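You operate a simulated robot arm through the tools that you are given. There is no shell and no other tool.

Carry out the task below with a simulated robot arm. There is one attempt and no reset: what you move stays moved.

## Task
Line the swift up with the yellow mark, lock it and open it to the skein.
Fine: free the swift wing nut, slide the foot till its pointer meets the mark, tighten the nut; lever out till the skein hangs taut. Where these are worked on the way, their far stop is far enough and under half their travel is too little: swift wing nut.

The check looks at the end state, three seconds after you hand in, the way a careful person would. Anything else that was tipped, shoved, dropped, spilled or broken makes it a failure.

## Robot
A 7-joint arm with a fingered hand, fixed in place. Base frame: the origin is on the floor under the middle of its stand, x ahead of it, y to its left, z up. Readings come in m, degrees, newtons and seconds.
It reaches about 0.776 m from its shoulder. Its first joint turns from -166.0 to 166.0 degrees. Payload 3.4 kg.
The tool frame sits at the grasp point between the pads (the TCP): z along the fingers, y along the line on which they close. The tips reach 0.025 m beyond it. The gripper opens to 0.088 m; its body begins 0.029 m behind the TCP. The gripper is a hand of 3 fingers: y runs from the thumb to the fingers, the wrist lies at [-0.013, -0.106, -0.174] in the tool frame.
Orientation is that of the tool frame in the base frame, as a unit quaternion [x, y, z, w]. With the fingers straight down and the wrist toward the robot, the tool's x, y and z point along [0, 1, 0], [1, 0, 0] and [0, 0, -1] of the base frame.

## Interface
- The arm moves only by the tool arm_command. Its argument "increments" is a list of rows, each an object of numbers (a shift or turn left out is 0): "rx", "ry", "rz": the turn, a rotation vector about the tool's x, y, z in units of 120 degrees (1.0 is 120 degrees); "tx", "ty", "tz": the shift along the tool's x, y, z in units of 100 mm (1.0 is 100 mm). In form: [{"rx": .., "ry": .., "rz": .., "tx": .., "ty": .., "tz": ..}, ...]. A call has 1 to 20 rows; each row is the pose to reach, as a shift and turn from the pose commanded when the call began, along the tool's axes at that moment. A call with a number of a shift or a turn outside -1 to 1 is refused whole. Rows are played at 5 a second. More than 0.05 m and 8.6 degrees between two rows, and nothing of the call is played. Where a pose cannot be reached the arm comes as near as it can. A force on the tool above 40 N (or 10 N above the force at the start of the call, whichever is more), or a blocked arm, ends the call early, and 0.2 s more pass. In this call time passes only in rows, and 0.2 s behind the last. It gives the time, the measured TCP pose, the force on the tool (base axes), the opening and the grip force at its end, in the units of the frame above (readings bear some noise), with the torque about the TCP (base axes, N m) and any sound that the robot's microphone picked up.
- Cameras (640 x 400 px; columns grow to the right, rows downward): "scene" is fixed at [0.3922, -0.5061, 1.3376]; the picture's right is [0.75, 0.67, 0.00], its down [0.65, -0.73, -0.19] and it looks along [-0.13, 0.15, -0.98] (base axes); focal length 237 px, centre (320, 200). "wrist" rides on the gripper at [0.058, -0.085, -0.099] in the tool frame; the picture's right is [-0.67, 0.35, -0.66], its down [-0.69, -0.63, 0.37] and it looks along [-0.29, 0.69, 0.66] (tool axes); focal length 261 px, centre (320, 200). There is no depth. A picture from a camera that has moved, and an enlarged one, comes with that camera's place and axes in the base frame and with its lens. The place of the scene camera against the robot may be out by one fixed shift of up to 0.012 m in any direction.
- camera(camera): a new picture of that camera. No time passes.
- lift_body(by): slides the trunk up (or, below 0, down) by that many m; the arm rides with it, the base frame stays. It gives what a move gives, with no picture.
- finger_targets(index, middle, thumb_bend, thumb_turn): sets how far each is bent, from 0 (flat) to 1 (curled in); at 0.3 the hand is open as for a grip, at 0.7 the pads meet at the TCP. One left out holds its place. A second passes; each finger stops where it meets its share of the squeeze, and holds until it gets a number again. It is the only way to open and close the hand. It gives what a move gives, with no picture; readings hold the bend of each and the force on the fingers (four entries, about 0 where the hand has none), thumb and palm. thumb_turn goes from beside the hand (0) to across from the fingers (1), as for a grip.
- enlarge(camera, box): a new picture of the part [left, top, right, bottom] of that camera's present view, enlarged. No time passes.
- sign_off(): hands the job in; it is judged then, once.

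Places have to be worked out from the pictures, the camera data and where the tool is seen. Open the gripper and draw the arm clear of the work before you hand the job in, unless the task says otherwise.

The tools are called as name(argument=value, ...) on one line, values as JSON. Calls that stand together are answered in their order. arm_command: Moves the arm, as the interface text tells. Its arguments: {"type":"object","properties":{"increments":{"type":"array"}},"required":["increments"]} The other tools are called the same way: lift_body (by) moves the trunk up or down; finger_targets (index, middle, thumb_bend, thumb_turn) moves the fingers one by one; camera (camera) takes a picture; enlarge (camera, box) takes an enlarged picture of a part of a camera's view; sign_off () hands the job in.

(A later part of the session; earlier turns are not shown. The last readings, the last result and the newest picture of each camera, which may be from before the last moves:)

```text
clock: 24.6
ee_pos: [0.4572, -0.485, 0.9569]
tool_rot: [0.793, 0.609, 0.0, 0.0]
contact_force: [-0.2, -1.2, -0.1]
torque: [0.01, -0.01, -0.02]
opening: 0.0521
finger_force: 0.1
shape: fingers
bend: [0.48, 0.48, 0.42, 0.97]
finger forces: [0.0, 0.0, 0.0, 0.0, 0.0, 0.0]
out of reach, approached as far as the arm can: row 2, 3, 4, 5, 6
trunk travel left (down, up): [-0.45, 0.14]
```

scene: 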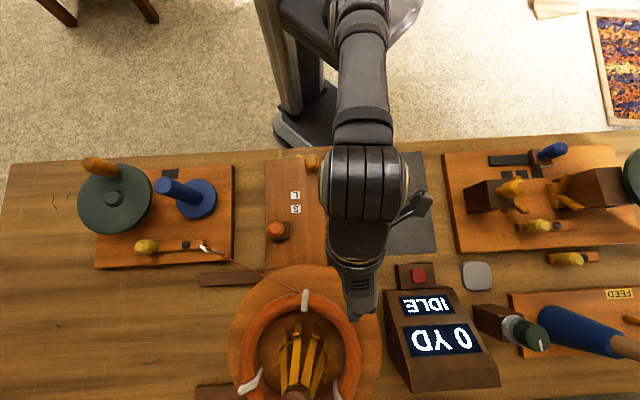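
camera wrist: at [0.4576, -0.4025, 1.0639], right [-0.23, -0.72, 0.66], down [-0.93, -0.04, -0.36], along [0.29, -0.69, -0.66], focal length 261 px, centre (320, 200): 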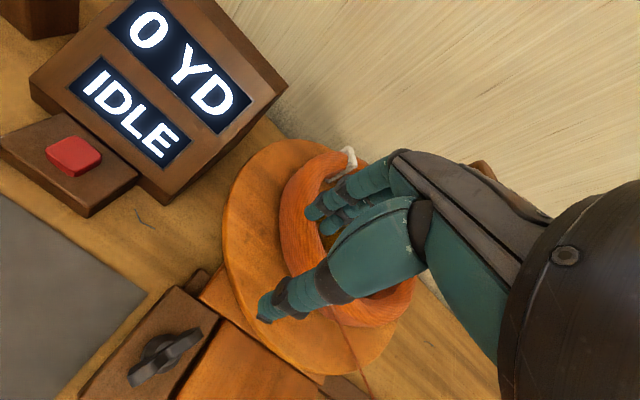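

Turning counter-clockwise eased the hand back 2.5 cm, and the reference follows the reached pose. I try going up and toward the robot together, well clear of everything.

arm_command(increments=[{"tx": 0.05, "ty": -0.08, "tz": -0.2}, {"tx": 0.1, "ty": -0.17, "tz": -0.4}, {"tx": 0.2, "ty": -0.35, "tz": -0.6}, {"tx": 0.3, "ty": -0.52, "tz": -0.8}, {"tx": 0.4, "ty": -0.69, "tz": -1.0}])

camera(camera="scene")

```text
clock: 25.8
ee_pos: [0.4157, -0.4532, 1.0714]
tool_rot: [0.793, 0.609, 0.0, -0.001]
contact_force: [0.2, 0.1, -0.5]
torque: [-0.02, -0.02, 0.03]
opening: 0.0521
finger_force: 0.3
shape: fingers
bend: [0.48, 0.48, 0.42, 0.97]
finger forces: [0.1, 0.1, 0.0, 0.1, 0.0, 0.0]
out of reach, approached as far as the arm can: row 2, 3, 4, 5
trunk travel left (down, up): [-0.45, 0.14]
```

```text
taken
```

scene: 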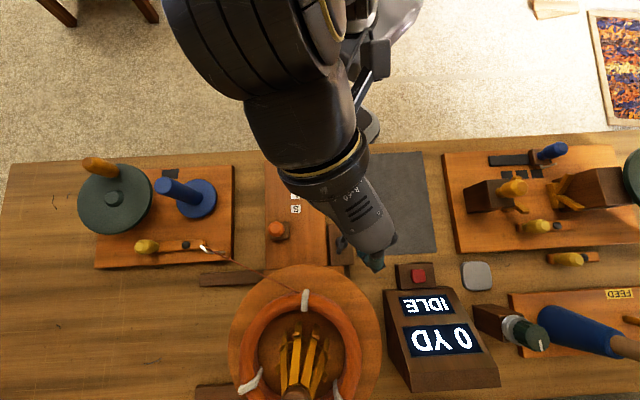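

It follows partway (now q≈0.614, z≈1.07). I continue in the same sense, nearer and a little higher.

arm_command(increments=[{"tx": 0.1, "ty": -0.17, "tz": -0.1}, {"tx": 0.2, "ty": -0.35, "tz": -0.2}, {"tx": 0.3, "ty": -0.52, "tz": -0.3}, {"tx": 0.4, "ty": -0.69, "tz": -0.4}, {"tx": 0.5, "ty": -0.86, "tz": -0.5}])

camera(camera="scene")

```text
clock: 27.0
ee_pos: [0.3661, -0.4208, 1.1528]
tool_rot: [0.793, 0.609, 0.001, -0.001]
contact_force: [0.5, 1.4, 0.3]
torque: [-0.02, -0.02, -0.01]
opening: 0.0521
finger_force: 0.0
shape: fingers
bend: [0.48, 0.48, 0.42, 0.97]
finger forces: [0.0, 0.1, 0.0, 0.0, 0.0, 0.0]
out of reach, approached as far as the arm can: row 1, 2, 3, 4, 5
trunk travel left (down, up): [-0.45, 0.14]
```

```text
taken
```

scene: 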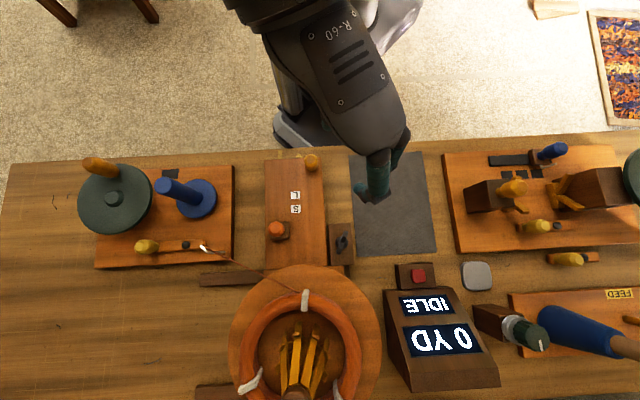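

The wrist has been sliding along a sphere about 0.63 m round the shoulder, so the elbow has gone straight and the solver is caught in that singularity. Moving straight down should put the target well inside that sphere and may let the elbow bend, so I try 0.1 m down here over free space.

arm_command(increments=[{"tz": 0.1}, {"tz": 0.2}, {"tz": 0.35}, {"tz": 0.5}, {"tz": 0.65}, {"tz": 0.8}, {"tz": 0.9}, {"tz": 0.9}])

camera(camera="scene")

```text
clock: 28.8
ee_pos: [0.3826, -0.4583, 1.0919]
tool_rot: [0.793, 0.609, 0.0, -0.001]
contact_force: [0.5, -0.7, -0.9]
torque: [-0.04, 0.0, 0.01]
opening: 0.0522
finger_force: 0.0
shape: fingers
bend: [0.48, 0.48, 0.42, 0.97]
finger forces: [0.0, 0.0, 0.1, 0.0, 0.0, 0.1]
out of reach, approached as far as the arm can: row 1, 2, 3, 4, 5, 6, 7, 8
trunk travel left (down, up): [-0.45, 0.14]
```

```text
taken
```

scene: 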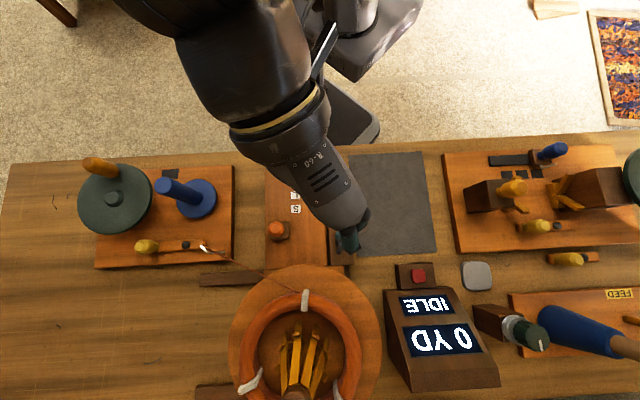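

It still slides on the sphere, consistent with a straight elbow. A pitch of the hand about the wrist should share motion into the elbow, so I first turn back to 45° and then pitch the fingers about 28° toward the robot, keeping the wrist in place.

arm_command(increments=[{"rz": 0.05}, {"rz": 0.1}, {"rz": 0.15}, {"rz": 0.2}, {"rz": 0.25}, {"rz": 0.25}])

arm_command(increments=[{"rx": 0.058, "ty": -0.22, "tz": 0.11}, {"rx": 0.117, "ty": -0.45, "tz": 0.19}, {"rx": 0.175, "ty": -0.69, "tz": 0.25}, {"rx": 0.233, "ty": -0.94, "tz": 0.29}, {"rx": 0.233, "ty": -0.94, "tz": 0.29}])

camera(camera="scene")

```text
clock: 30.2
ee_pos: [0.3921, -0.4824, 1.1069]
tool_rot: [0.924, 0.382, -0.001, 0.0]
contact_force: [0.3, -0.2, 0.1]
torque: [0.0, 0.0, 0.0]
opening: 0.0523
finger_force: 0.0
shape: fingers
bend: [0.48, 0.48, 0.42, 0.97]
finger forces: [0.0, 0.0, 0.0, 0.0, 0.0, 0.0]
out of reach, approached as far as the arm can: row 1, 2, 3, 4, 5, 6
trunk travel left (down, up): [-0.45, 0.14]
```

```text
clock: 31.4
ee_pos: [0.3275, -0.4143, 1.0772]
tool_rot: [0.897, 0.37, -0.092, -0.226]
contact_force: [0.4, 0.7, -1.0]
torque: [-0.02, -0.02, 0.01]
opening: 0.0522
finger_force: 0.0
shape: fingers
bend: [0.48, 0.48, 0.42, 0.97]
finger forces: [0.0, 0.0, 0.0, 0.1, 0.0, 0.1]
trunk travel left (down, up): [-0.45, 0.14]
```

```text
taken
```

scene: 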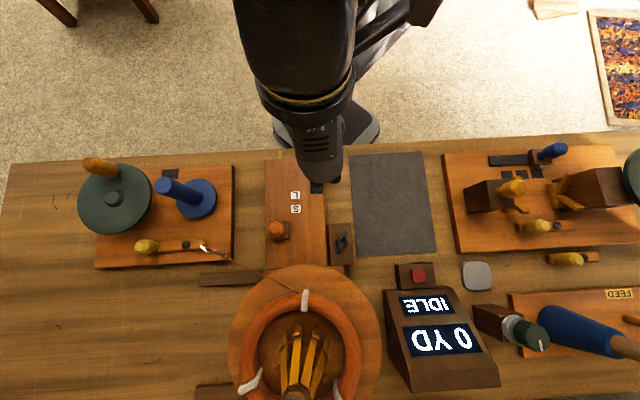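

That pose was fully reached, so the elbow likely unlocked. I test it by moving 6 cm toward the robot at this tilt.

arm_command(increments=[{"ty": -0.18, "tz": 0.09}, {"ty": -0.35, "tz": 0.19}, {"ty": -0.53, "tz": 0.28}, {"ty": -0.53, "tz": 0.28}])

```text
clock: 32.4
ee_pos: [0.31, -0.4117, 1.0955]
tool_rot: [0.897, 0.37, -0.092, -0.224]
contact_force: [0.5, -0.9, 0.1]
torque: [0.01, -0.01, 0.0]
opening: 0.0523
finger_force: 0.1
shape: fingers
bend: [0.48, 0.48, 0.42, 0.97]
finger forces: [0.0, 0.1, 0.0, 0.0, 0.1, 0.0]
out of reach, approached as far as the arm can: row 1, 2, 3, 4
trunk travel left (down, up): [-0.45, 0.14]
```

Still on the sphere, so the elbow must bend the other way. I pitch the hand the opposite way, first back to vertical and then about 30° outward about the wrist, and test inward again.

arm_command(increments=[{"rx": -0.058, "ty": 0.2, "tz": -0.14}, {"rx": -0.117, "ty": 0.38, "tz": -0.31}, {"rx": -0.175, "ty": 0.54, "tz": -0.5}, {"rx": -0.233, "ty": 0.69, "tz": -0.7}, {"rx": -0.233, "ty": 0.69, "tz": -0.7}])

arm_command(increments=[{"rx": -0.06, "ty": 0.15, "tz": -0.15}, {"rx": -0.12, "ty": 0.3, "tz": -0.32}, {"rx": -0.18, "ty": 0.43, "tz": -0.52}, {"rx": -0.24, "ty": 0.55, "tz": -0.73}, {"rx": -0.24, "ty": 0.35, "tz": -0.73}, {"rx": -0.24, "ty": 0.15, "tz": -0.73}])

camera(camera="scene")

```text
clock: 33.6
ee_pos: [0.3752, -0.4776, 1.1274]
tool_rot: [0.924, 0.383, 0.0, 0.001]
contact_force: [0.7, -0.6, 0.1]
torque: [0.0, -0.01, 0.01]
opening: 0.0522
finger_force: 0.1
shape: fingers
bend: [0.48, 0.48, 0.42, 0.97]
finger forces: [0.0, 0.0, 0.0, 0.0, 0.0, 0.1]
trunk travel left (down, up): [-0.45, 0.14]
```

```text
clock: 35.0
ee_pos: [0.4008, -0.5201, 1.2244]
tool_rot: [0.895, 0.371, 0.095, 0.23]
contact_force: [-0.9, -0.7, -0.5]
torque: [0.0, -0.03, 0.01]
opening: 0.0525
finger_force: 0.1
shape: fingers
bend: [0.48, 0.48, 0.42, 0.97]
finger forces: [0.0, 0.0, 0.0, 0.1, 0.0, 0.0]
out of reach, approached as far as the arm can: row 2, 3, 4, 5, 6
trunk travel left (down, up): [-0.45, 0.14]
```

```text
taken
```

scene: 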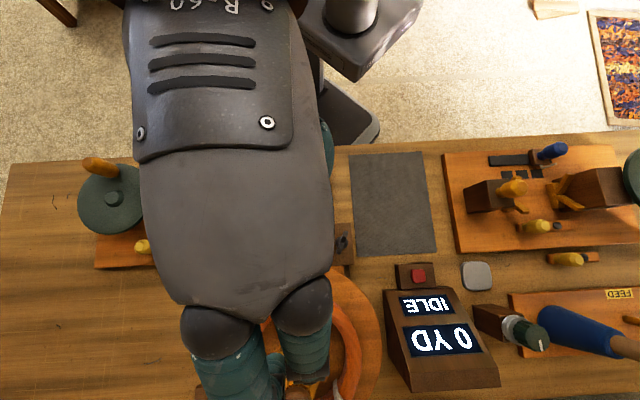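

The geometry fits: straight-arm wrist distance ~0.60 m plus 0.174 m gives the stated reach of 0.776. The elbow is locked straight, so I combine a pitch of the fingers toward the robot with an inward wrist shift in the same rows, so a bending elbow is rewarded.

arm_command(increments=[{"rx": 0.058, "ty": -0.37, "tz": 0.14}, {"rx": 0.117, "ty": -0.75, "tz": 0.26}, {"rx": 0.158, "ty": -0.99, "tz": 0.32}, {"rx": 0.158, "ty": -0.99, "tz": 0.32}])

arm_command(increments=[{"rx": 0.058, "ty": -0.37, "tz": 0.14}, {"rx": 0.117, "ty": -0.75, "tz": 0.26}, {"rx": 0.158, "ty": -0.99, "tz": 0.32}, {"rx": 0.158, "ty": -0.99, "tz": 0.32}])

camera(camera="scene")

```text
clock: 36.0
ee_pos: [0.366, -0.4946, 1.1685]
tool_rot: [0.921, 0.381, 0.032, 0.077]
contact_force: [-0.6, -0.5, 0.3]
torque: [-0.01, -0.02, 0.01]
opening: 0.0523
finger_force: 0.1
shape: fingers
bend: [0.48, 0.48, 0.42, 0.97]
finger forces: [0.0, 0.0, 0.0, 0.0, 0.1, 0.1]
out of reach, approached as far as the arm can: row 1, 2, 3, 4
trunk travel left (down, up): [-0.45, 0.14]
```

```text
clock: 37.0
ee_pos: [0.3105, -0.4536, 1.1414]
tool_rot: [0.921, 0.381, -0.031, -0.074]
contact_force: [0.2, 0.5, 0.5]
torque: [0.01, 0.01, 0.0]
opening: 0.0525
finger_force: 0.1
shape: fingers
bend: [0.48, 0.48, 0.42, 0.97]
finger forces: [0.0, 0.0, 0.0, 0.1, 0.1, 0.0]
out of reach, approached as far as the arm can: row 1, 2, 3, 4
trunk travel left (down, up): [-0.45, 0.14]
```

```text
taken
```

scene: 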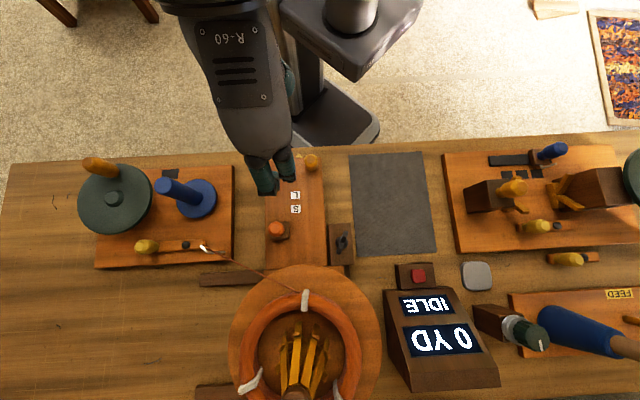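

The behaviour now makes sense. The elbow has slipped past its straight point into the wrong branch and is pinned at its limit. To get it back I first push outward to full extension, then pitch the fingers toward the robot while pulling inward, so it flips to the right side.

arm_command(increments=[{"ty": 0.13, "tz": -0.15}, {"ty": 0.26, "tz": -0.3}, {"ty": 0.39, "tz": -0.45}, {"ty": 0.39, "tz": -0.45}])

arm_command(increments=[{"rx": 0.06, "ty": -0.35, "tz": 0.14}, {"rx": 0.117, "ty": -0.7, "tz": 0.26}, {"rx": 0.158, "ty": -0.97, "tz": 0.35}, {"rx": 0.158, "ty": -0.97, "tz": 0.35}])

```text
clock: 38.0
ee_pos: [0.323, -0.4502, 1.1433]
tool_rot: [0.921, 0.38, -0.032, -0.074]
contact_force: [-0.4, -0.8, 0.1]
torque: [0.02, -0.01, 0.01]
opening: 0.052
finger_force: 0.1
shape: fingers
bend: [0.48, 0.48, 0.42, 0.97]
finger forces: [0.1, 0.1, 0.0, 0.1, 0.0, 0.1]
out of reach, approached as far as the arm can: row 1, 2, 3, 4
trunk travel left (down, up): [-0.45, 0.14]
```

```text
clock: 39.0
ee_pos: [0.2531, -0.4093, 1.1373]
tool_rot: [0.904, 0.359, -0.069, -0.222]
contact_force: [-0.8, 1.1, -0.5]
torque: [-0.02, 0.0, -0.02]
opening: 0.0522
finger_force: 0.0
shape: fingers
bend: [0.48, 0.48, 0.42, 0.97]
finger forces: [0.0, 0.1, 0.1, 0.0, 0.1, 0.1]
out of reach, approached as far as the arm can: row 1, 2, 3
trunk travel left (down, up): [-0.45, 0.14]
```

Row 4 was actually reached this time, so it may have flipped. I test with another inward move.

arm_command(increments=[{"ty": -0.18, "tz": 0.09}, {"ty": -0.35, "tz": 0.18}, {"ty": -0.53, "tz": 0.27}, {"ty": -0.53, "tz": 0.27}])

camera(camera="scene")

```text
clock: 40.0
ee_pos: [0.2089, -0.339, 1.1233]
tool_rot: [0.897, 0.371, -0.094, -0.224]
contact_force: [0.8, 0.2, 0.1]
torque: [-0.01, -0.01, -0.02]
opening: 0.0522
finger_force: 0.0
shape: fingers
bend: [0.48, 0.48, 0.42, 0.97]
finger forces: [0.0, 0.1, 0.0, 0.1, 0.0, 0.0]
trunk travel left (down, up): [-0.45, 0.14]
```

```text
taken
```

scene: 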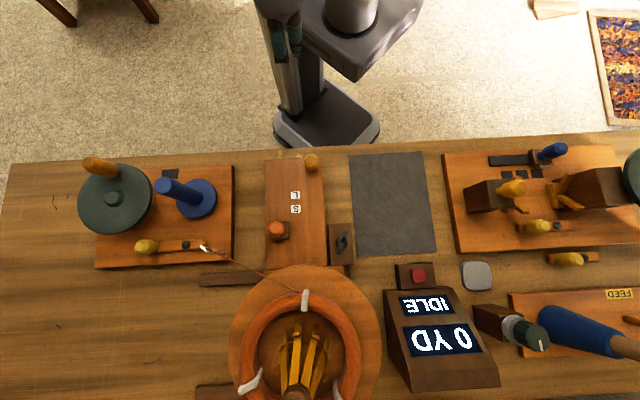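

Freed: that move was fully reached, and the arm is back in its normal posture. From here on I keep the wrist away from full stretch. I restore the vertical hand first.

arm_command(increments=[{"rx": -0.058}, {"rx": -0.117}, {"rx": -0.175}, {"rx": -0.234}, {"rx": -0.234}])

enlarge(camera="scene", box=[220, 140, 400, 300])

```text
clock: 41.2
ee_pos: [0.2083, -0.3354, 1.1264]
tool_rot: [0.924, 0.382, -0.001, 0.0]
contact_force: [-0.8, -0.2, -0.1]
torque: [-0.04, -0.03, 0.0]
opening: 0.0524
finger_force: 0.0
shape: fingers
bend: [0.48, 0.48, 0.42, 0.97]
finger forces: [0.0, 0.0, 0.0, 0.0, 0.0, 0.0]
trunk travel left (down, up): [-0.45, 0.14]
```

```text
2.50 times, centred on (310, 220) of scene
camera zoom: at [0.3922, -0.5061, 1.3376], right [0.75, 0.67, 0.0], down [0.65, -0.73, -0.19], along [-0.13, 0.15, -0.98], focal length 592 px, centre (345, 150)
```

zoom: 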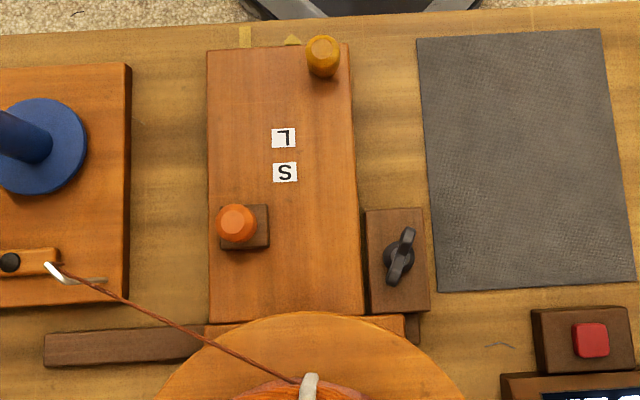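

Everything is still in place, with the nut turned about 65–70°. I move in two steps to just short of the nut and above it, staying inside comfortable reach.

arm_command(increments=[{"tx": 0.07, "ty": 0.2, "tz": 0.15}, {"tx": 0.14, "ty": 0.4, "tz": 0.3}, {"tx": 0.21, "ty": 0.6, "tz": 0.45}, {"tx": 0.28, "ty": 0.8, "tz": 0.6}, {"tx": 0.35, "ty": 0.95, "tz": 0.75}, {"tx": 0.35, "ty": 0.95, "tz": 0.75}])

arm_command(increments=[{"tx": 0.07, "ty": 0.2, "tz": 0.15}, {"tx": 0.14, "ty": 0.4, "tz": 0.3}, {"tx": 0.21, "ty": 0.6, "tz": 0.45}, {"tx": 0.28, "ty": 0.8, "tz": 0.6}, {"tx": 0.35, "ty": 0.95, "tz": 0.75}, {"tx": 0.35, "ty": 0.95, "tz": 0.75}])

arm_command(increments=[{"rz": 0.06}, {"rz": 0.12}, {"rz": 0.18}, {"rz": 0.24}, {"rz": 0.3}, {"rz": 0.36}, {"rz": 0.42}, {"rz": 0.475}, {"rz": 0.475}])

camera(camera="wrist")

camera(camera="scene")

```text
clock: 42.6
ee_pos: [0.3016, -0.3789, 1.0527]
tool_rot: [0.924, 0.383, 0.0, -0.001]
contact_force: [-0.7, 0.5, -0.9]
torque: [0.02, 0.03, 0.01]
opening: 0.0521
finger_force: 0.0
shape: fingers
bend: [0.48, 0.48, 0.42, 0.97]
finger forces: [0.0, 0.0, 0.0, 0.0, 0.0, 0.1]
trunk travel left (down, up): [-0.45, 0.14]
```

```text
clock: 44.0
ee_pos: [0.3922, -0.4201, 0.9775]
tool_rot: [0.924, 0.381, 0.0, 0.0]
contact_force: [1.1, -0.7, 0.6]
torque: [0.02, 0.02, -0.03]
opening: 0.0522
finger_force: 0.1
shape: fingers
bend: [0.48, 0.48, 0.42, 0.97]
finger forces: [0.1, 0.0, 0.1, 0.0, 0.0, 0.0]
trunk travel left (down, up): [-0.45, 0.14]
```

```text
clock: 46.0
ee_pos: [0.3907, -0.4212, 0.9771]
tool_rot: [0.994, -0.107, -0.001, 0.0]
contact_force: [0.2, -0.1, 0.3]
torque: [0.01, 0.0, -0.01]
opening: 0.0523
finger_force: 0.0
shape: fingers
bend: [0.48, 0.48, 0.42, 0.97]
finger forces: [0.0, 0.2, 0.0, 0.1, 0.0, 0.0]
trunk travel left (down, up): [-0.45, 0.14]
```

```text
taken
camera wrist: at [0.468, -0.3505, 1.0754], right [-0.73, -0.2, 0.66], down [-0.54, 0.76, -0.37], along [-0.43, -0.62, -0.66], focal length 261 px, centre (320, 200)
```

wrist: 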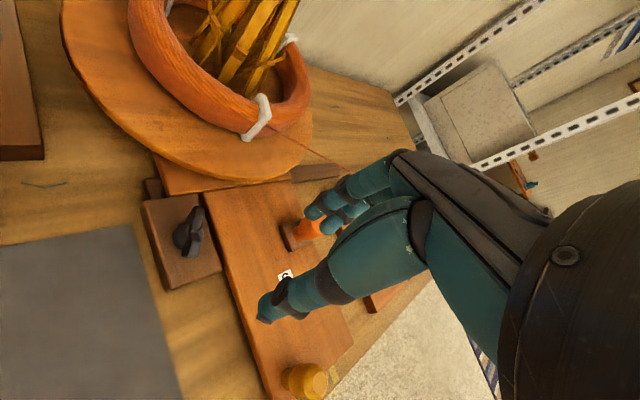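

```text
taken
```

scene: 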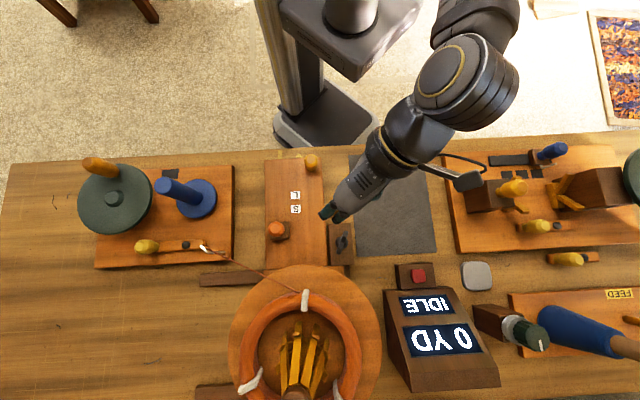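

The hand is at -12° and every row was reached. I now move above the nut at z≈0.92, with 4° more of clockwise turn.

arm_command(increments=[{"rz": 0.01, "tx": 0.16, "ty": 0.1, "tz": 0.18}, {"rz": 0.02, "tx": 0.32, "ty": 0.2, "tz": 0.36}, {"rz": 0.03, "tx": 0.48, "ty": 0.3, "tz": 0.55}, {"rz": 0.03, "tx": 0.48, "ty": 0.3, "tz": 0.55}])

enlarge(camera="wrist", box=[140, 130, 440, 380])

enlarge(camera="scene", box=[260, 180, 400, 300])

```text
clock: 47.0
ee_pos: [0.4329, -0.4612, 0.922]
tool_rot: [0.991, -0.137, -0.001, 0.0]
contact_force: [0.0, 0.3, -0.4]
torque: [-0.03, 0.0, -0.01]
opening: 0.0524
finger_force: 0.0
shape: fingers
bend: [0.48, 0.48, 0.42, 0.97]
finger forces: [0.0, 0.0, 0.0, 0.0, 0.0, 0.1]
trunk travel left (down, up): [-0.45, 0.14]
```

```text
1.60 times, centred on (290, 255) of wrist
camera zoom: at [0.5123, -0.3957, 1.0205], right [-0.74, -0.15, 0.66], down [-0.49, 0.79, -0.36], along [-0.46, -0.59, -0.66], focal length 417 px, centre (368, 112)
```

zoom: 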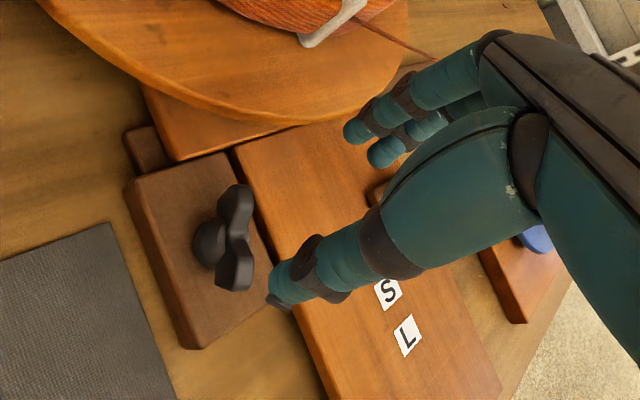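

```text
3.33 times, centred on (330, 240) of scene
camera zoom: at [0.3922, -0.5061, 1.3376], right [0.75, 0.67, 0.0], down [0.65, -0.73, -0.19], along [-0.13, 0.15, -0.98], focal length 790 px, centre (287, 67)
```

zoom: 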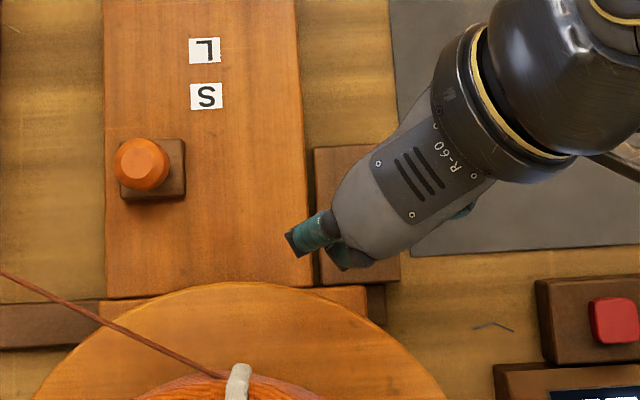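

The prediction (233,236) matches the nut at (238,237). Because the wings are turned relative to the hand, I offset 6 mm in -x so the middle finger clears the far ear, and descend to z≈0.85 to check.

arm_command(increments=[{"tx": -0.06, "tz": 0.15}, {"tx": -0.06, "tz": 0.3}, {"tx": -0.06, "tz": 0.45}, {"tx": -0.06, "tz": 0.6}, {"tx": -0.06, "tz": 0.7}, {"tx": -0.06, "tz": 0.7}])

enlarge(camera="wrist", box=[180, 130, 440, 350])

enlarge(camera="scene", box=[260, 180, 400, 300])

```text
clock: 48.4
ee_pos: [0.4268, -0.4589, 0.8525]
tool_rot: [0.991, -0.136, 0.0, 0.0]
contact_force: [0.4, 0.0, 1.0]
torque: [0.02, 0.02, -0.01]
opening: 0.0523
finger_force: 0.0
shape: fingers
bend: [0.48, 0.48, 0.42, 0.97]
finger forces: [0.1, 0.1, 0.0, 0.0, 0.0, 0.0]
trunk travel left (down, up): [-0.45, 0.14]
```

```text
1.82 times, centred on (310, 240) of wrist
camera zoom: at [0.5061, -0.3938, 0.9495], right [-0.74, -0.15, 0.66], down [-0.49, 0.79, -0.37], along [-0.46, -0.59, -0.66], focal length 474 px, centre (338, 127)
```

zoom: 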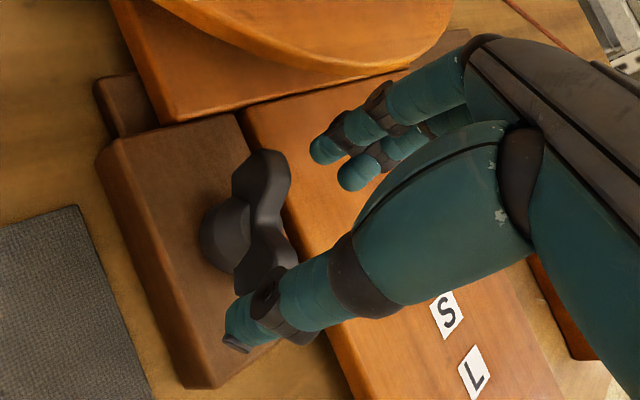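

```text
3.33 times, centred on (330, 240) of scene
camera zoom: at [0.3922, -0.5061, 1.3376], right [0.75, 0.67, 0.0], down [0.65, -0.73, -0.19], along [-0.13, 0.15, -0.98], focal length 790 px, centre (287, 67)
```

zoom: 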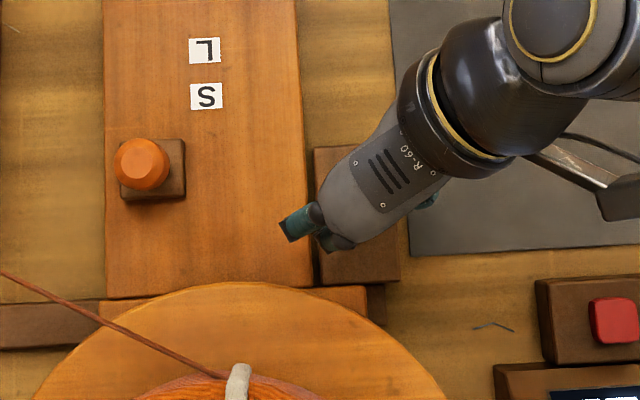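

The disc clearance is comfortable (about 4 cm), but the far ear would come close to the middle finger. I open the fingers a bit wider before I go down the last 35 mm.

finger_targets(index=0.38, middle=0.38, thumb_bend=0.38)

arm_command(increments=[{"tz": 0.1}, {"tz": 0.2}, {"tz": 0.3}, {"tz": 0.35}, {"tz": 0.35}])

enlarge(camera="wrist", box=[180, 130, 440, 350])

```text
clock: 49.4
ee_pos: [0.426, -0.4584, 0.851]
tool_rot: [0.991, -0.136, -0.001, 0.0]
contact_force: [0.3, -0.2, -0.7]
torque: [0.02, 0.02, -0.01]
opening: 0.0673
finger_force: 0.0
shape: fingers
bend: [0.38, 0.38, 0.38, 0.97]
finger forces: [0.0, 0.0, 0.0, 0.1, 0.0, 0.0]
trunk travel left (down, up): [-0.45, 0.14]
```

```text
clock: 50.6
ee_pos: [0.4275, -0.4582, 0.8179]
tool_rot: [0.991, -0.137, -0.001, 0.0]
contact_force: [-0.1, 0.6, -0.1]
torque: [0.0, 0.02, 0.03]
opening: 0.0674
finger_force: 0.1
shape: fingers
bend: [0.38, 0.38, 0.38, 0.97]
finger forces: [0.0, 0.0, 0.0, 0.0, 0.1, 0.1]
trunk travel left (down, up): [-0.45, 0.14]
```

```text
1.82 times, centred on (310, 240) of wrist
camera zoom: at [0.5074, -0.3932, 0.9152], right [-0.74, -0.15, 0.66], down [-0.49, 0.79, -0.37], along [-0.46, -0.59, -0.66], focal length 474 px, centre (338, 127)
```

zoom: 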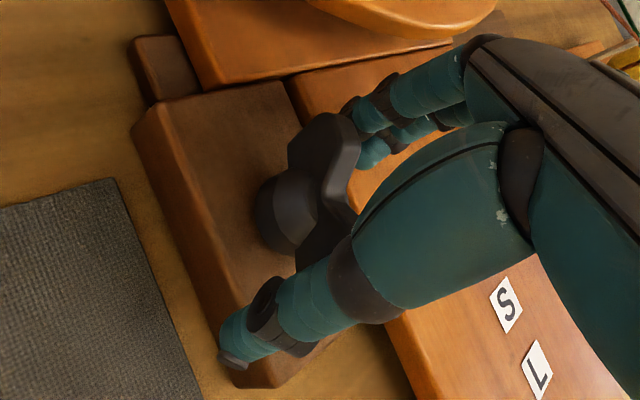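

No contact yet, and the fingers sit on the right side of the far ear to push it counter-clockwise when closing. I close in stages and watch.

finger_targets(index=0.55, middle=0.55, thumb_bend=0.52)

enlarge(camera="wrist", box=[180, 130, 440, 350])

```text
clock: 51.6
ee_pos: [0.4268, -0.4588, 0.8176]
tool_rot: [0.991, -0.137, -0.001, 0.0]
contact_force: [0.9, 0.1, 0.5]
torque: [0.01, 0.02, -0.01]
opening: 0.0348
finger_force: 0.1
shape: fingers
bend: [0.55, 0.55, 0.52, 0.97]
finger forces: [0.1, 0.0, 0.0, 0.0, 0.2, 0.0]
trunk travel left (down, up): [-0.45, 0.14]
```

```text
1.82 times, centred on (310, 240) of wrist
camera zoom: at [0.5074, -0.3933, 0.9153], right [-0.74, -0.15, 0.66], down [-0.49, 0.79, -0.37], along [-0.46, -0.59, -0.66], focal length 474 px, centre (338, 127)
```

zoom: 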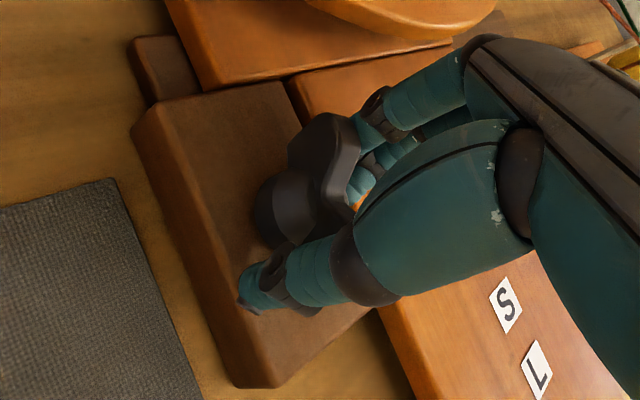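

Still no load, and the wings look unmoved. I close further.

finger_targets(index=0.72, middle=0.72, thumb_bend=0.68)

enlarge(camera="wrist", box=[180, 130, 440, 350])

```text
clock: 52.6
ee_pos: [0.4256, -0.4598, 0.8162]
tool_rot: [0.991, -0.137, -0.001, 0.0]
contact_force: [-6.1, -8.3, -2.5]
torque: [-0.13, 0.14, -0.04]
opening: 0.0209
finger_force: 11.1
shape: fingers
bend: [0.57, 0.66, 0.61, 0.97]
finger forces: [10.8, 5.8, 0.0, 0.0, 5.3, 0.0]
trunk travel left (down, up): [-0.45, 0.14]
```

```text
1.82 times, centred on (310, 240) of wrist
camera zoom: at [0.5064, -0.3946, 0.915], right [-0.74, -0.15, 0.66], down [-0.49, 0.79, -0.36], along [-0.46, -0.59, -0.66], focal length 474 px, centre (338, 127)
```

zoom: 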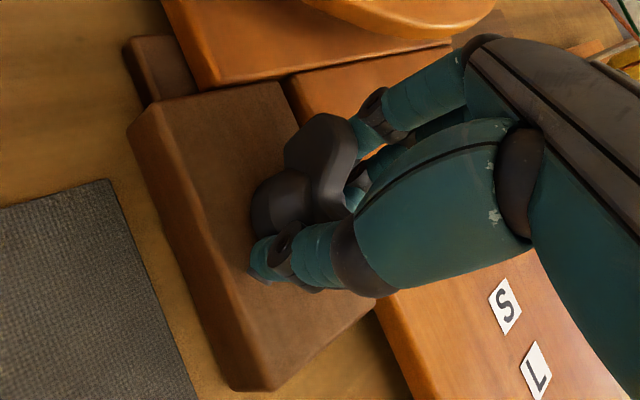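

The fingers now bear on the wings at an angle (10.8/5.8/5.3 N). Turning the hand counter-clockwise about the nut axis should carry the wings along, so I rotate 36° with the small offset compensation.

arm_command(increments=[{"rz": -0.05, "ty": 0.006}, {"rz": -0.1, "ty": 0.012, "tx": 0.001}, {"rz": -0.15, "ty": 0.018, "tx": 0.003}, {"rz": -0.2, "ty": 0.023, "tx": 0.005}, {"rz": -0.25, "ty": 0.028, "tx": 0.008}, {"rz": -0.3, "ty": 0.033, "tx": 0.011}])

enlarge(camera="wrist", box=[180, 130, 440, 350])

```text
clock: 54.0
ee_pos: [0.4265, -0.4639, 0.8166]
tool_rot: [0.984, 0.178, 0.001, 0.0]
contact_force: [-4.9, -9.5, 0.0]
torque: [-0.21, 0.08, -0.04]
opening: 0.0206
finger_force: 12.5
shape: fingers
bend: [0.57, 0.66, 0.61, 0.97]
finger forces: [11.7, 6.7, 0.0, 0.0, 6.6, 0.0]
trunk travel left (down, up): [-0.45, 0.14]
```

```text
1.82 times, centred on (310, 240) of wrist
camera zoom: at [0.4522, -0.3635, 0.9147], right [-0.51, -0.56, 0.66], down [-0.86, 0.35, -0.37], along [-0.02, -0.75, -0.66], focal length 474 px, centre (338, 127)
```

zoom: 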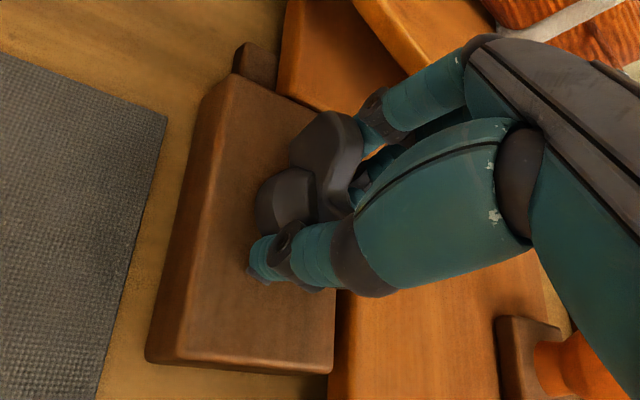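

The wings follow the hand, now about 100° turned in all. I keep going another 36°.

arm_command(increments=[{"rz": -0.05, "ty": 0.005}, {"rz": -0.1, "ty": 0.009, "tx": 0.002}, {"rz": -0.15, "ty": 0.013, "tx": 0.004}, {"rz": -0.2, "ty": 0.017, "tx": 0.007}, {"rz": -0.25, "ty": 0.02, "tx": 0.01}, {"rz": -0.3, "ty": 0.022, "tx": 0.014}])

enlarge(camera="wrist", box=[180, 130, 440, 350])

```text
clock: 55.4
ee_pos: [0.4285, -0.4645, 0.8164]
tool_rot: [0.881, 0.472, -0.002, 0.0]
contact_force: [0.2, -12.5, 0.0]
torque: [-0.19, -0.01, -0.07]
opening: 0.0204
finger_force: 12.9
shape: fingers
bend: [0.58, 0.66, 0.61, 0.97]
finger forces: [10.9, 8.4, 0.0, 0.1, 7.0, 0.1]
trunk travel left (down, up): [-0.45, 0.14]
```

```text
1.82 times, centred on (310, 240) of wrist
camera zoom: at [0.3918, -0.3701, 0.9147], right [-0.08, -0.75, 0.66], down [-0.9, -0.22, -0.37], along [0.42, -0.62, -0.66], focal length 474 px, centre (338, 127)
```

zoom: 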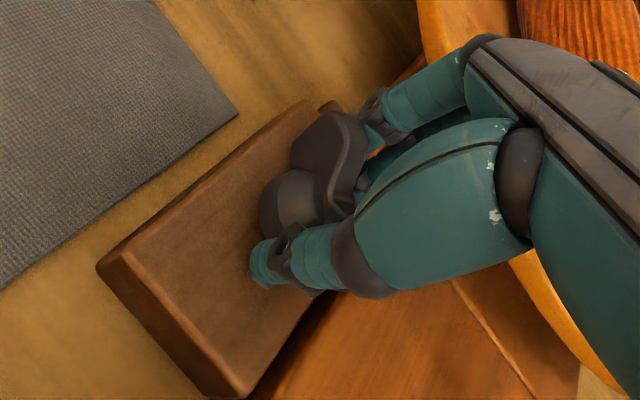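

About 137° in total and still no stop. I continue another 36°, staying inside the reach that worked before.

arm_command(increments=[{"rz": -0.05, "ty": 0.004, "tx": 0.002}, {"rz": -0.1, "ty": 0.007, "tx": 0.005}, {"rz": -0.15, "ty": 0.009, "tx": 0.008}, {"rz": -0.2, "ty": 0.01, "tx": 0.012}, {"rz": -0.25, "ty": 0.01, "tx": 0.016}, {"rz": -0.3, "ty": 0.01, "tx": 0.02}])

enlarge(camera="wrist", box=[180, 130, 440, 350])

```text
clock: 56.8
ee_pos: [0.4304, -0.4673, 0.8173]
tool_rot: [0.694, 0.72, 0.0, 0.002]
contact_force: [7.8, -30.1, 3.8]
torque: [-0.23, -0.03, -1.27]
opening: 0.0216
finger_force: 35.0
shape: fingers
bend: [0.56, 0.71, 0.63, 0.91]
finger forces: [42.2, 9.6, 0.0, 0.0, 18.9, 0.0]
trunk travel left (down, up): [-0.45, 0.14]
```

```text
1.82 times, centred on (310, 240) of wrist
camera zoom: at [0.3449, -0.4127, 0.9141], right [0.37, -0.65, 0.66], down [-0.6, -0.71, -0.36], along [0.71, -0.26, -0.66], focal length 474 px, centre (338, 127)
```

zoom: 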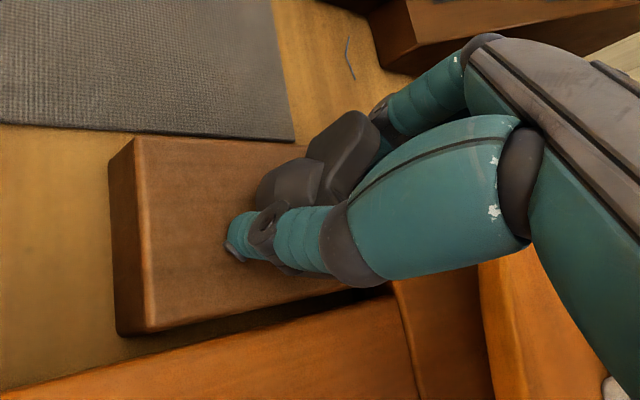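

Strong torque (-1.27 Nm) and a finger at 42 N: the nut has reached its far stop. I ease back a few degrees, then open the fingers.

arm_command(increments=[{"rz": 0.04}, {"rz": 0.08}])

finger_targets(index=0.4, middle=0.4, thumb_bend=0.4)

enlarge(camera="wrist", box=[180, 130, 440, 350])

```text
clock: 57.4
ee_pos: [0.4301, -0.4655, 0.8163]
tool_rot: [0.752, 0.659, 0.0, 0.0]
contact_force: [3.6, -30.9, 3.2]
torque: [-0.52, -0.09, -0.49]
opening: 0.0205
finger_force: 23.9
shape: fingers
bend: [0.56, 0.67, 0.62, 0.94]
finger forces: [23.8, 15.6, 0.1, 0.0, 8.4, 0.0]
trunk travel left (down, up): [-0.45, 0.14]
```

```text
clock: 58.4
ee_pos: [0.4304, -0.4626, 0.8163]
tool_rot: [0.75, 0.661, 0.0, -0.001]
contact_force: [0.2, -0.7, 0.1]
torque: [0.03, -0.01, 0.01]
opening: 0.0628
finger_force: 0.1
shape: fingers
bend: [0.4, 0.4, 0.4, 0.97]
finger forces: [0.0, 0.0, 0.0, 0.0, 0.1, 0.0]
trunk travel left (down, up): [-0.45, 0.14]
```

```text
1.82 times, centred on (310, 240) of wrist
camera zoom: at [0.3548, -0.3945, 0.9153], right [0.26, -0.71, 0.65], down [-0.71, -0.6, -0.37], along [0.65, -0.37, -0.66], focal length 474 px, centre (338, 127)
```

zoom: 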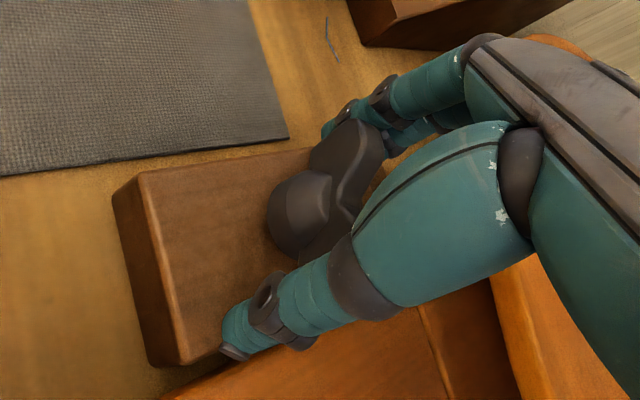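

The hand is free of the nut. I lift straight up clear of the ears, then turn back toward the neutral 45°.

arm_command(increments=[{"tz": -0.15}, {"tz": -0.3}, {"tz": -0.45}, {"tz": -0.55}, {"tz": -0.55}])

arm_command(increments=[{"rz": 0.06}, {"rz": 0.12}, {"rz": 0.18}, {"rz": 0.24}, {"rz": 0.31}, {"rz": 0.31}])

arm_command(increments=[{"ty": -0.3, "tz": -0.1}, {"ty": -0.6, "tz": -0.3}, {"ty": -0.9, "tz": -0.5}, {"ty": -1.0, "tz": -0.5}])

enlarge(camera="scene", box=[220, 140, 400, 300])

```text
clock: 59.6
ee_pos: [0.4299, -0.4634, 0.8718]
tool_rot: [0.751, 0.661, -0.001, 0.0]
contact_force: [-0.1, 0.6, -0.7]
torque: [0.0, -0.01, 0.05]
opening: 0.0629
finger_force: 0.0
shape: fingers
bend: [0.4, 0.4, 0.4, 0.97]
finger forces: [0.1, 0.1, 0.0, 0.0, 0.0, 0.0]
trunk travel left (down, up): [-0.45, 0.14]
```

```text
clock: 61.0
ee_pos: [0.4297, -0.4624, 0.8711]
tool_rot: [0.922, 0.387, -0.001, 0.0]
contact_force: [0.8, 0.2, -0.5]
torque: [0.02, -0.02, -0.01]
opening: 0.0629
finger_force: 0.1
shape: fingers
bend: [0.4, 0.4, 0.4, 0.97]
finger forces: [0.0, 0.0, 0.1, 0.1, 0.1, 0.1]
trunk travel left (down, up): [-0.45, 0.14]
```

```text
clock: 62.0
ee_pos: [0.3619, -0.3919, 0.9221]
tool_rot: [0.922, 0.387, -0.001, 0.001]
contact_force: [-0.9, 0.5, 0.8]
torque: [0.03, -0.02, -0.02]
opening: 0.063
finger_force: 0.0
shape: fingers
bend: [0.4, 0.4, 0.4, 0.97]
finger forces: [0.0, 0.0, 0.0, 0.0, 0.0, 0.0]
trunk travel left (down, up): [-0.45, 0.14]
```

```text
2.50 times, centred on (310, 220) of scene
camera zoom: at [0.3922, -0.5061, 1.3376], right [0.75, 0.67, 0.0], down [0.65, -0.73, -0.19], along [-0.13, 0.15, -0.98], focal length 592 px, centre (345, 150)
```

zoom: 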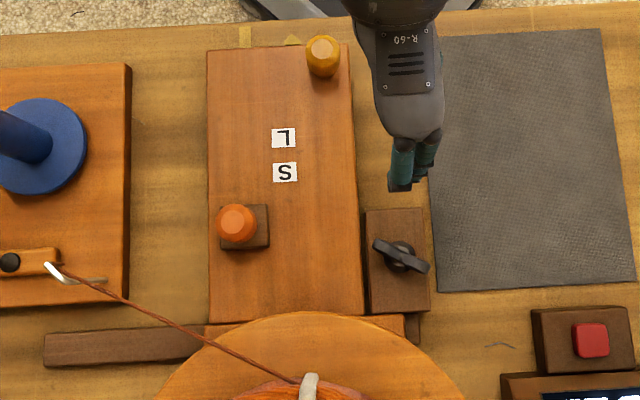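

The nut now sits about 150° from its start, at its far stop, and nothing else has moved. Next is the yellow knob on the foot: triangulated at p≈-0.079, q≈0.448, top z≈0.834, about 30 mm wide. I move above it.

arm_command(increments=[{"tx": -0.15, "ty": -0.22}, {"tx": -0.3, "ty": -0.44}, {"tx": -0.45, "ty": -0.66}, {"tx": -0.57, "ty": -0.85}, {"tx": -0.57, "ty": -0.85}])

finger_targets(index=0.36, middle=0.36, thumb_bend=0.36)

camera(camera="wrist")

enlarge(camera="scene", box=[220, 120, 400, 280])

```text
clock: 63.2
ee_pos: [0.2565, -0.3745, 0.9206]
tool_rot: [0.922, 0.387, 0.0, 0.0]
contact_force: [-0.4, -0.2, -0.2]
torque: [-0.03, -0.01, 0.03]
opening: 0.0631
finger_force: 0.0
shape: fingers
bend: [0.4, 0.4, 0.4, 0.97]
finger forces: [0.0, 0.1, 0.1, 0.0, 0.0, 0.0]
trunk travel left (down, up): [-0.45, 0.14]
```

```text
clock: 64.2
ee_pos: [0.2579, -0.3741, 0.9205]
tool_rot: [0.922, 0.387, 0.0, 0.0]
contact_force: [-0.5, 0.3, -0.6]
torque: [-0.02, 0.01, 0.01]
opening: 0.0721
finger_force: 0.0
shape: fingers
bend: [0.36, 0.36, 0.36, 0.97]
finger forces: [0.0, 0.0, 0.0, 0.1, 0.0, 0.0]
trunk travel left (down, up): [-0.45, 0.14]
```

```text
taken
camera wrist: at [0.2395, -0.2744, 1.0186], right [-0.22, -0.72, 0.66], down [-0.93, -0.05, -0.36], along [0.3, -0.69, -0.66], focal length 261 px, centre (320, 200)
```

wrist: 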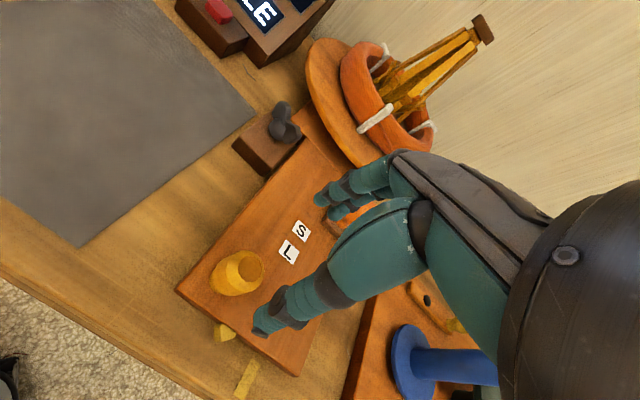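

```text
2.50 times, centred on (310, 200) of scene
camera zoom: at [0.3922, -0.5061, 1.3376], right [0.75, 0.67, 0.0], down [0.65, -0.73, -0.19], along [-0.13, 0.15, -0.98], focal length 592 px, centre (345, 200)
```

zoom: 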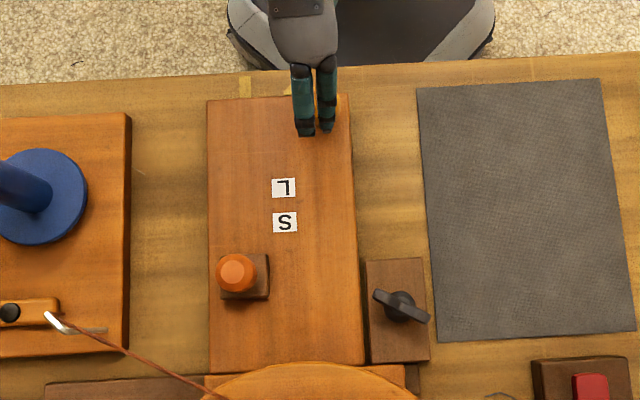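

The predicted knob top (245,269) agrees with the view. I enlarge once to fine-tune before descending.

enlarge(camera="wrist", box=[160, 220, 320, 360])

```text
2.86 times, centred on (240, 290) of wrist
camera zoom: at [0.2395, -0.2744, 1.0186], right [-0.22, -0.72, 0.66], down [-0.93, -0.05, -0.36], along [0.3, -0.69, -0.66], focal length 745 px, centre (549, -57)
```

zoom: 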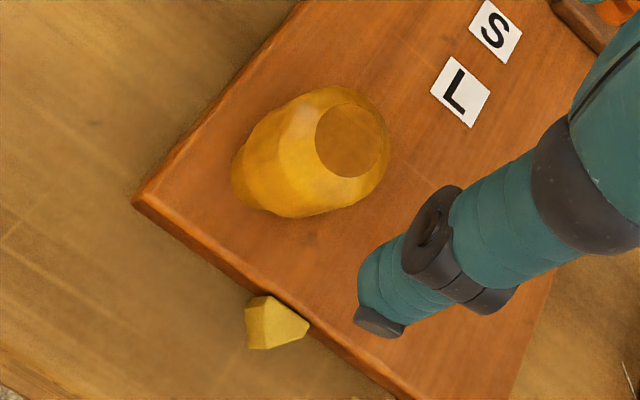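

The knob is within 2 mm of the TCP axis. I go down over it in two stages to z≈0.818.

arm_command(increments=[{"tz": 0.15, "ty": 0.01}, {"tz": 0.3, "ty": 0.015}, {"tz": 0.45, "ty": 0.015}, {"tz": 0.6, "ty": 0.015}, {"tz": 0.6, "ty": 0.015}])

enlarge(camera="wrist", box=[180, 130, 440, 350])

```text
clock: 65.4
ee_pos: [0.2594, -0.3763, 0.8624]
tool_rot: [0.922, 0.387, -0.001, -0.001]
contact_force: [-0.5, -0.2, -0.3]
torque: [-0.01, 0.01, 0.0]
opening: 0.0718
finger_force: 0.1
shape: fingers
bend: [0.36, 0.36, 0.36, 0.97]
finger forces: [0.0, 0.1, 0.0, 0.0, 0.1, 0.0]
trunk travel left (down, up): [-0.45, 0.14]
```

```text
1.82 times, centred on (310, 240) of wrist
camera zoom: at [0.2402, -0.2756, 0.9596], right [-0.22, -0.72, 0.66], down [-0.93, -0.05, -0.36], along [0.29, -0.69, -0.66], focal length 474 px, centre (338, 127)
```

zoom: 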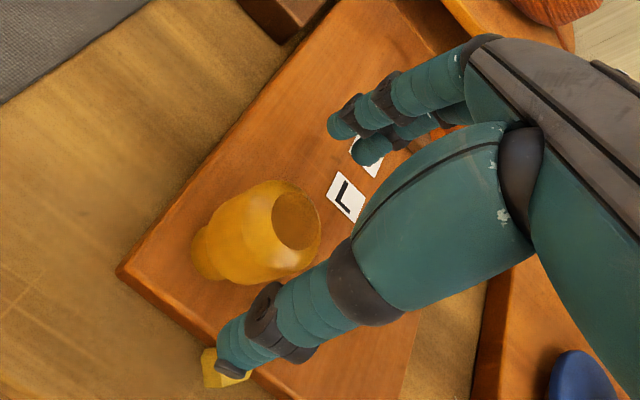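

Knob is well centred between thumb and fingers. Down the last 42 mm.

arm_command(increments=[{"tz": 0.12}, {"tz": 0.24}, {"tz": 0.36}, {"tz": 0.42}, {"tz": 0.42}])

finger_targets(index=0.7, middle=0.7, thumb_bend=0.7)

enlarge(camera="wrist", box=[180, 130, 440, 350])

enlarge(camera="scene", box=[240, 120, 360, 220])

```text
clock: 66.6
ee_pos: [0.2577, -0.3741, 0.8188]
tool_rot: [0.922, 0.386, 0.0, 0.0]
contact_force: [-0.3, -0.8, 0.3]
torque: [0.02, 0.03, 0.01]
opening: 0.0715
finger_force: 0.1
shape: fingers
bend: [0.36, 0.36, 0.36, 0.97]
finger forces: [0.1, 0.0, 0.0, 0.1, 0.1, 0.0]
trunk travel left (down, up): [-0.45, 0.14]
```

```text
clock: 67.6
ee_pos: [0.2585, -0.3751, 0.8195]
tool_rot: [0.922, 0.387, 0.0, 0.0]
contact_force: [0.8, -2.9, -1.4]
torque: [-0.07, -0.04, 0.01]
opening: 0.0233
finger_force: 9.9
shape: fingers
bend: [0.6, 0.65, 0.59, 0.97]
finger forces: [6.7, 4.2, 0.1, 0.0, 9.1, 0.0]
trunk travel left (down, up): [-0.45, 0.14]
```

```text
1.82 times, centred on (310, 240) of wrist
camera zoom: at [0.2399, -0.2749, 0.9178], right [-0.22, -0.72, 0.66], down [-0.93, -0.05, -0.36], along [0.29, -0.69, -0.66], focal length 474 px, centre (338, 127)
```

zoom: 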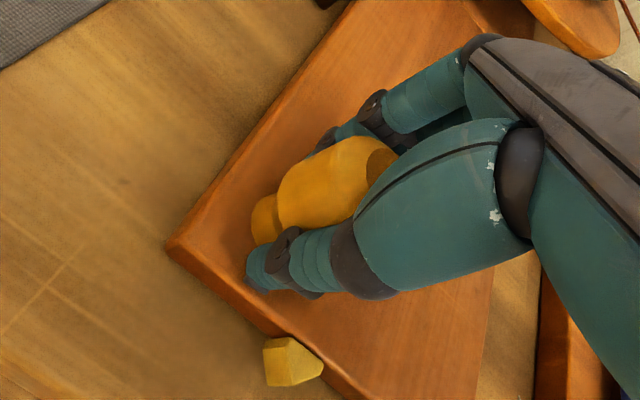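

```text
4.00 times, centred on (300, 170) of scene
camera zoom: at [0.3922, -0.5061, 1.3376], right [0.75, 0.67, 0.0], down [0.65, -0.73, -0.19], along [-0.13, 0.15, -0.98], focal length 948 px, centre (400, 320)
```

zoom: 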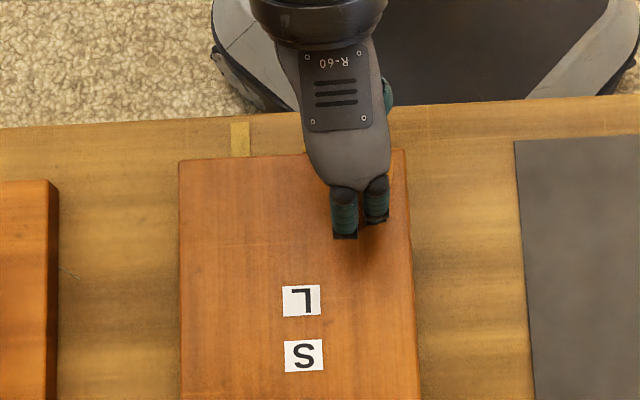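

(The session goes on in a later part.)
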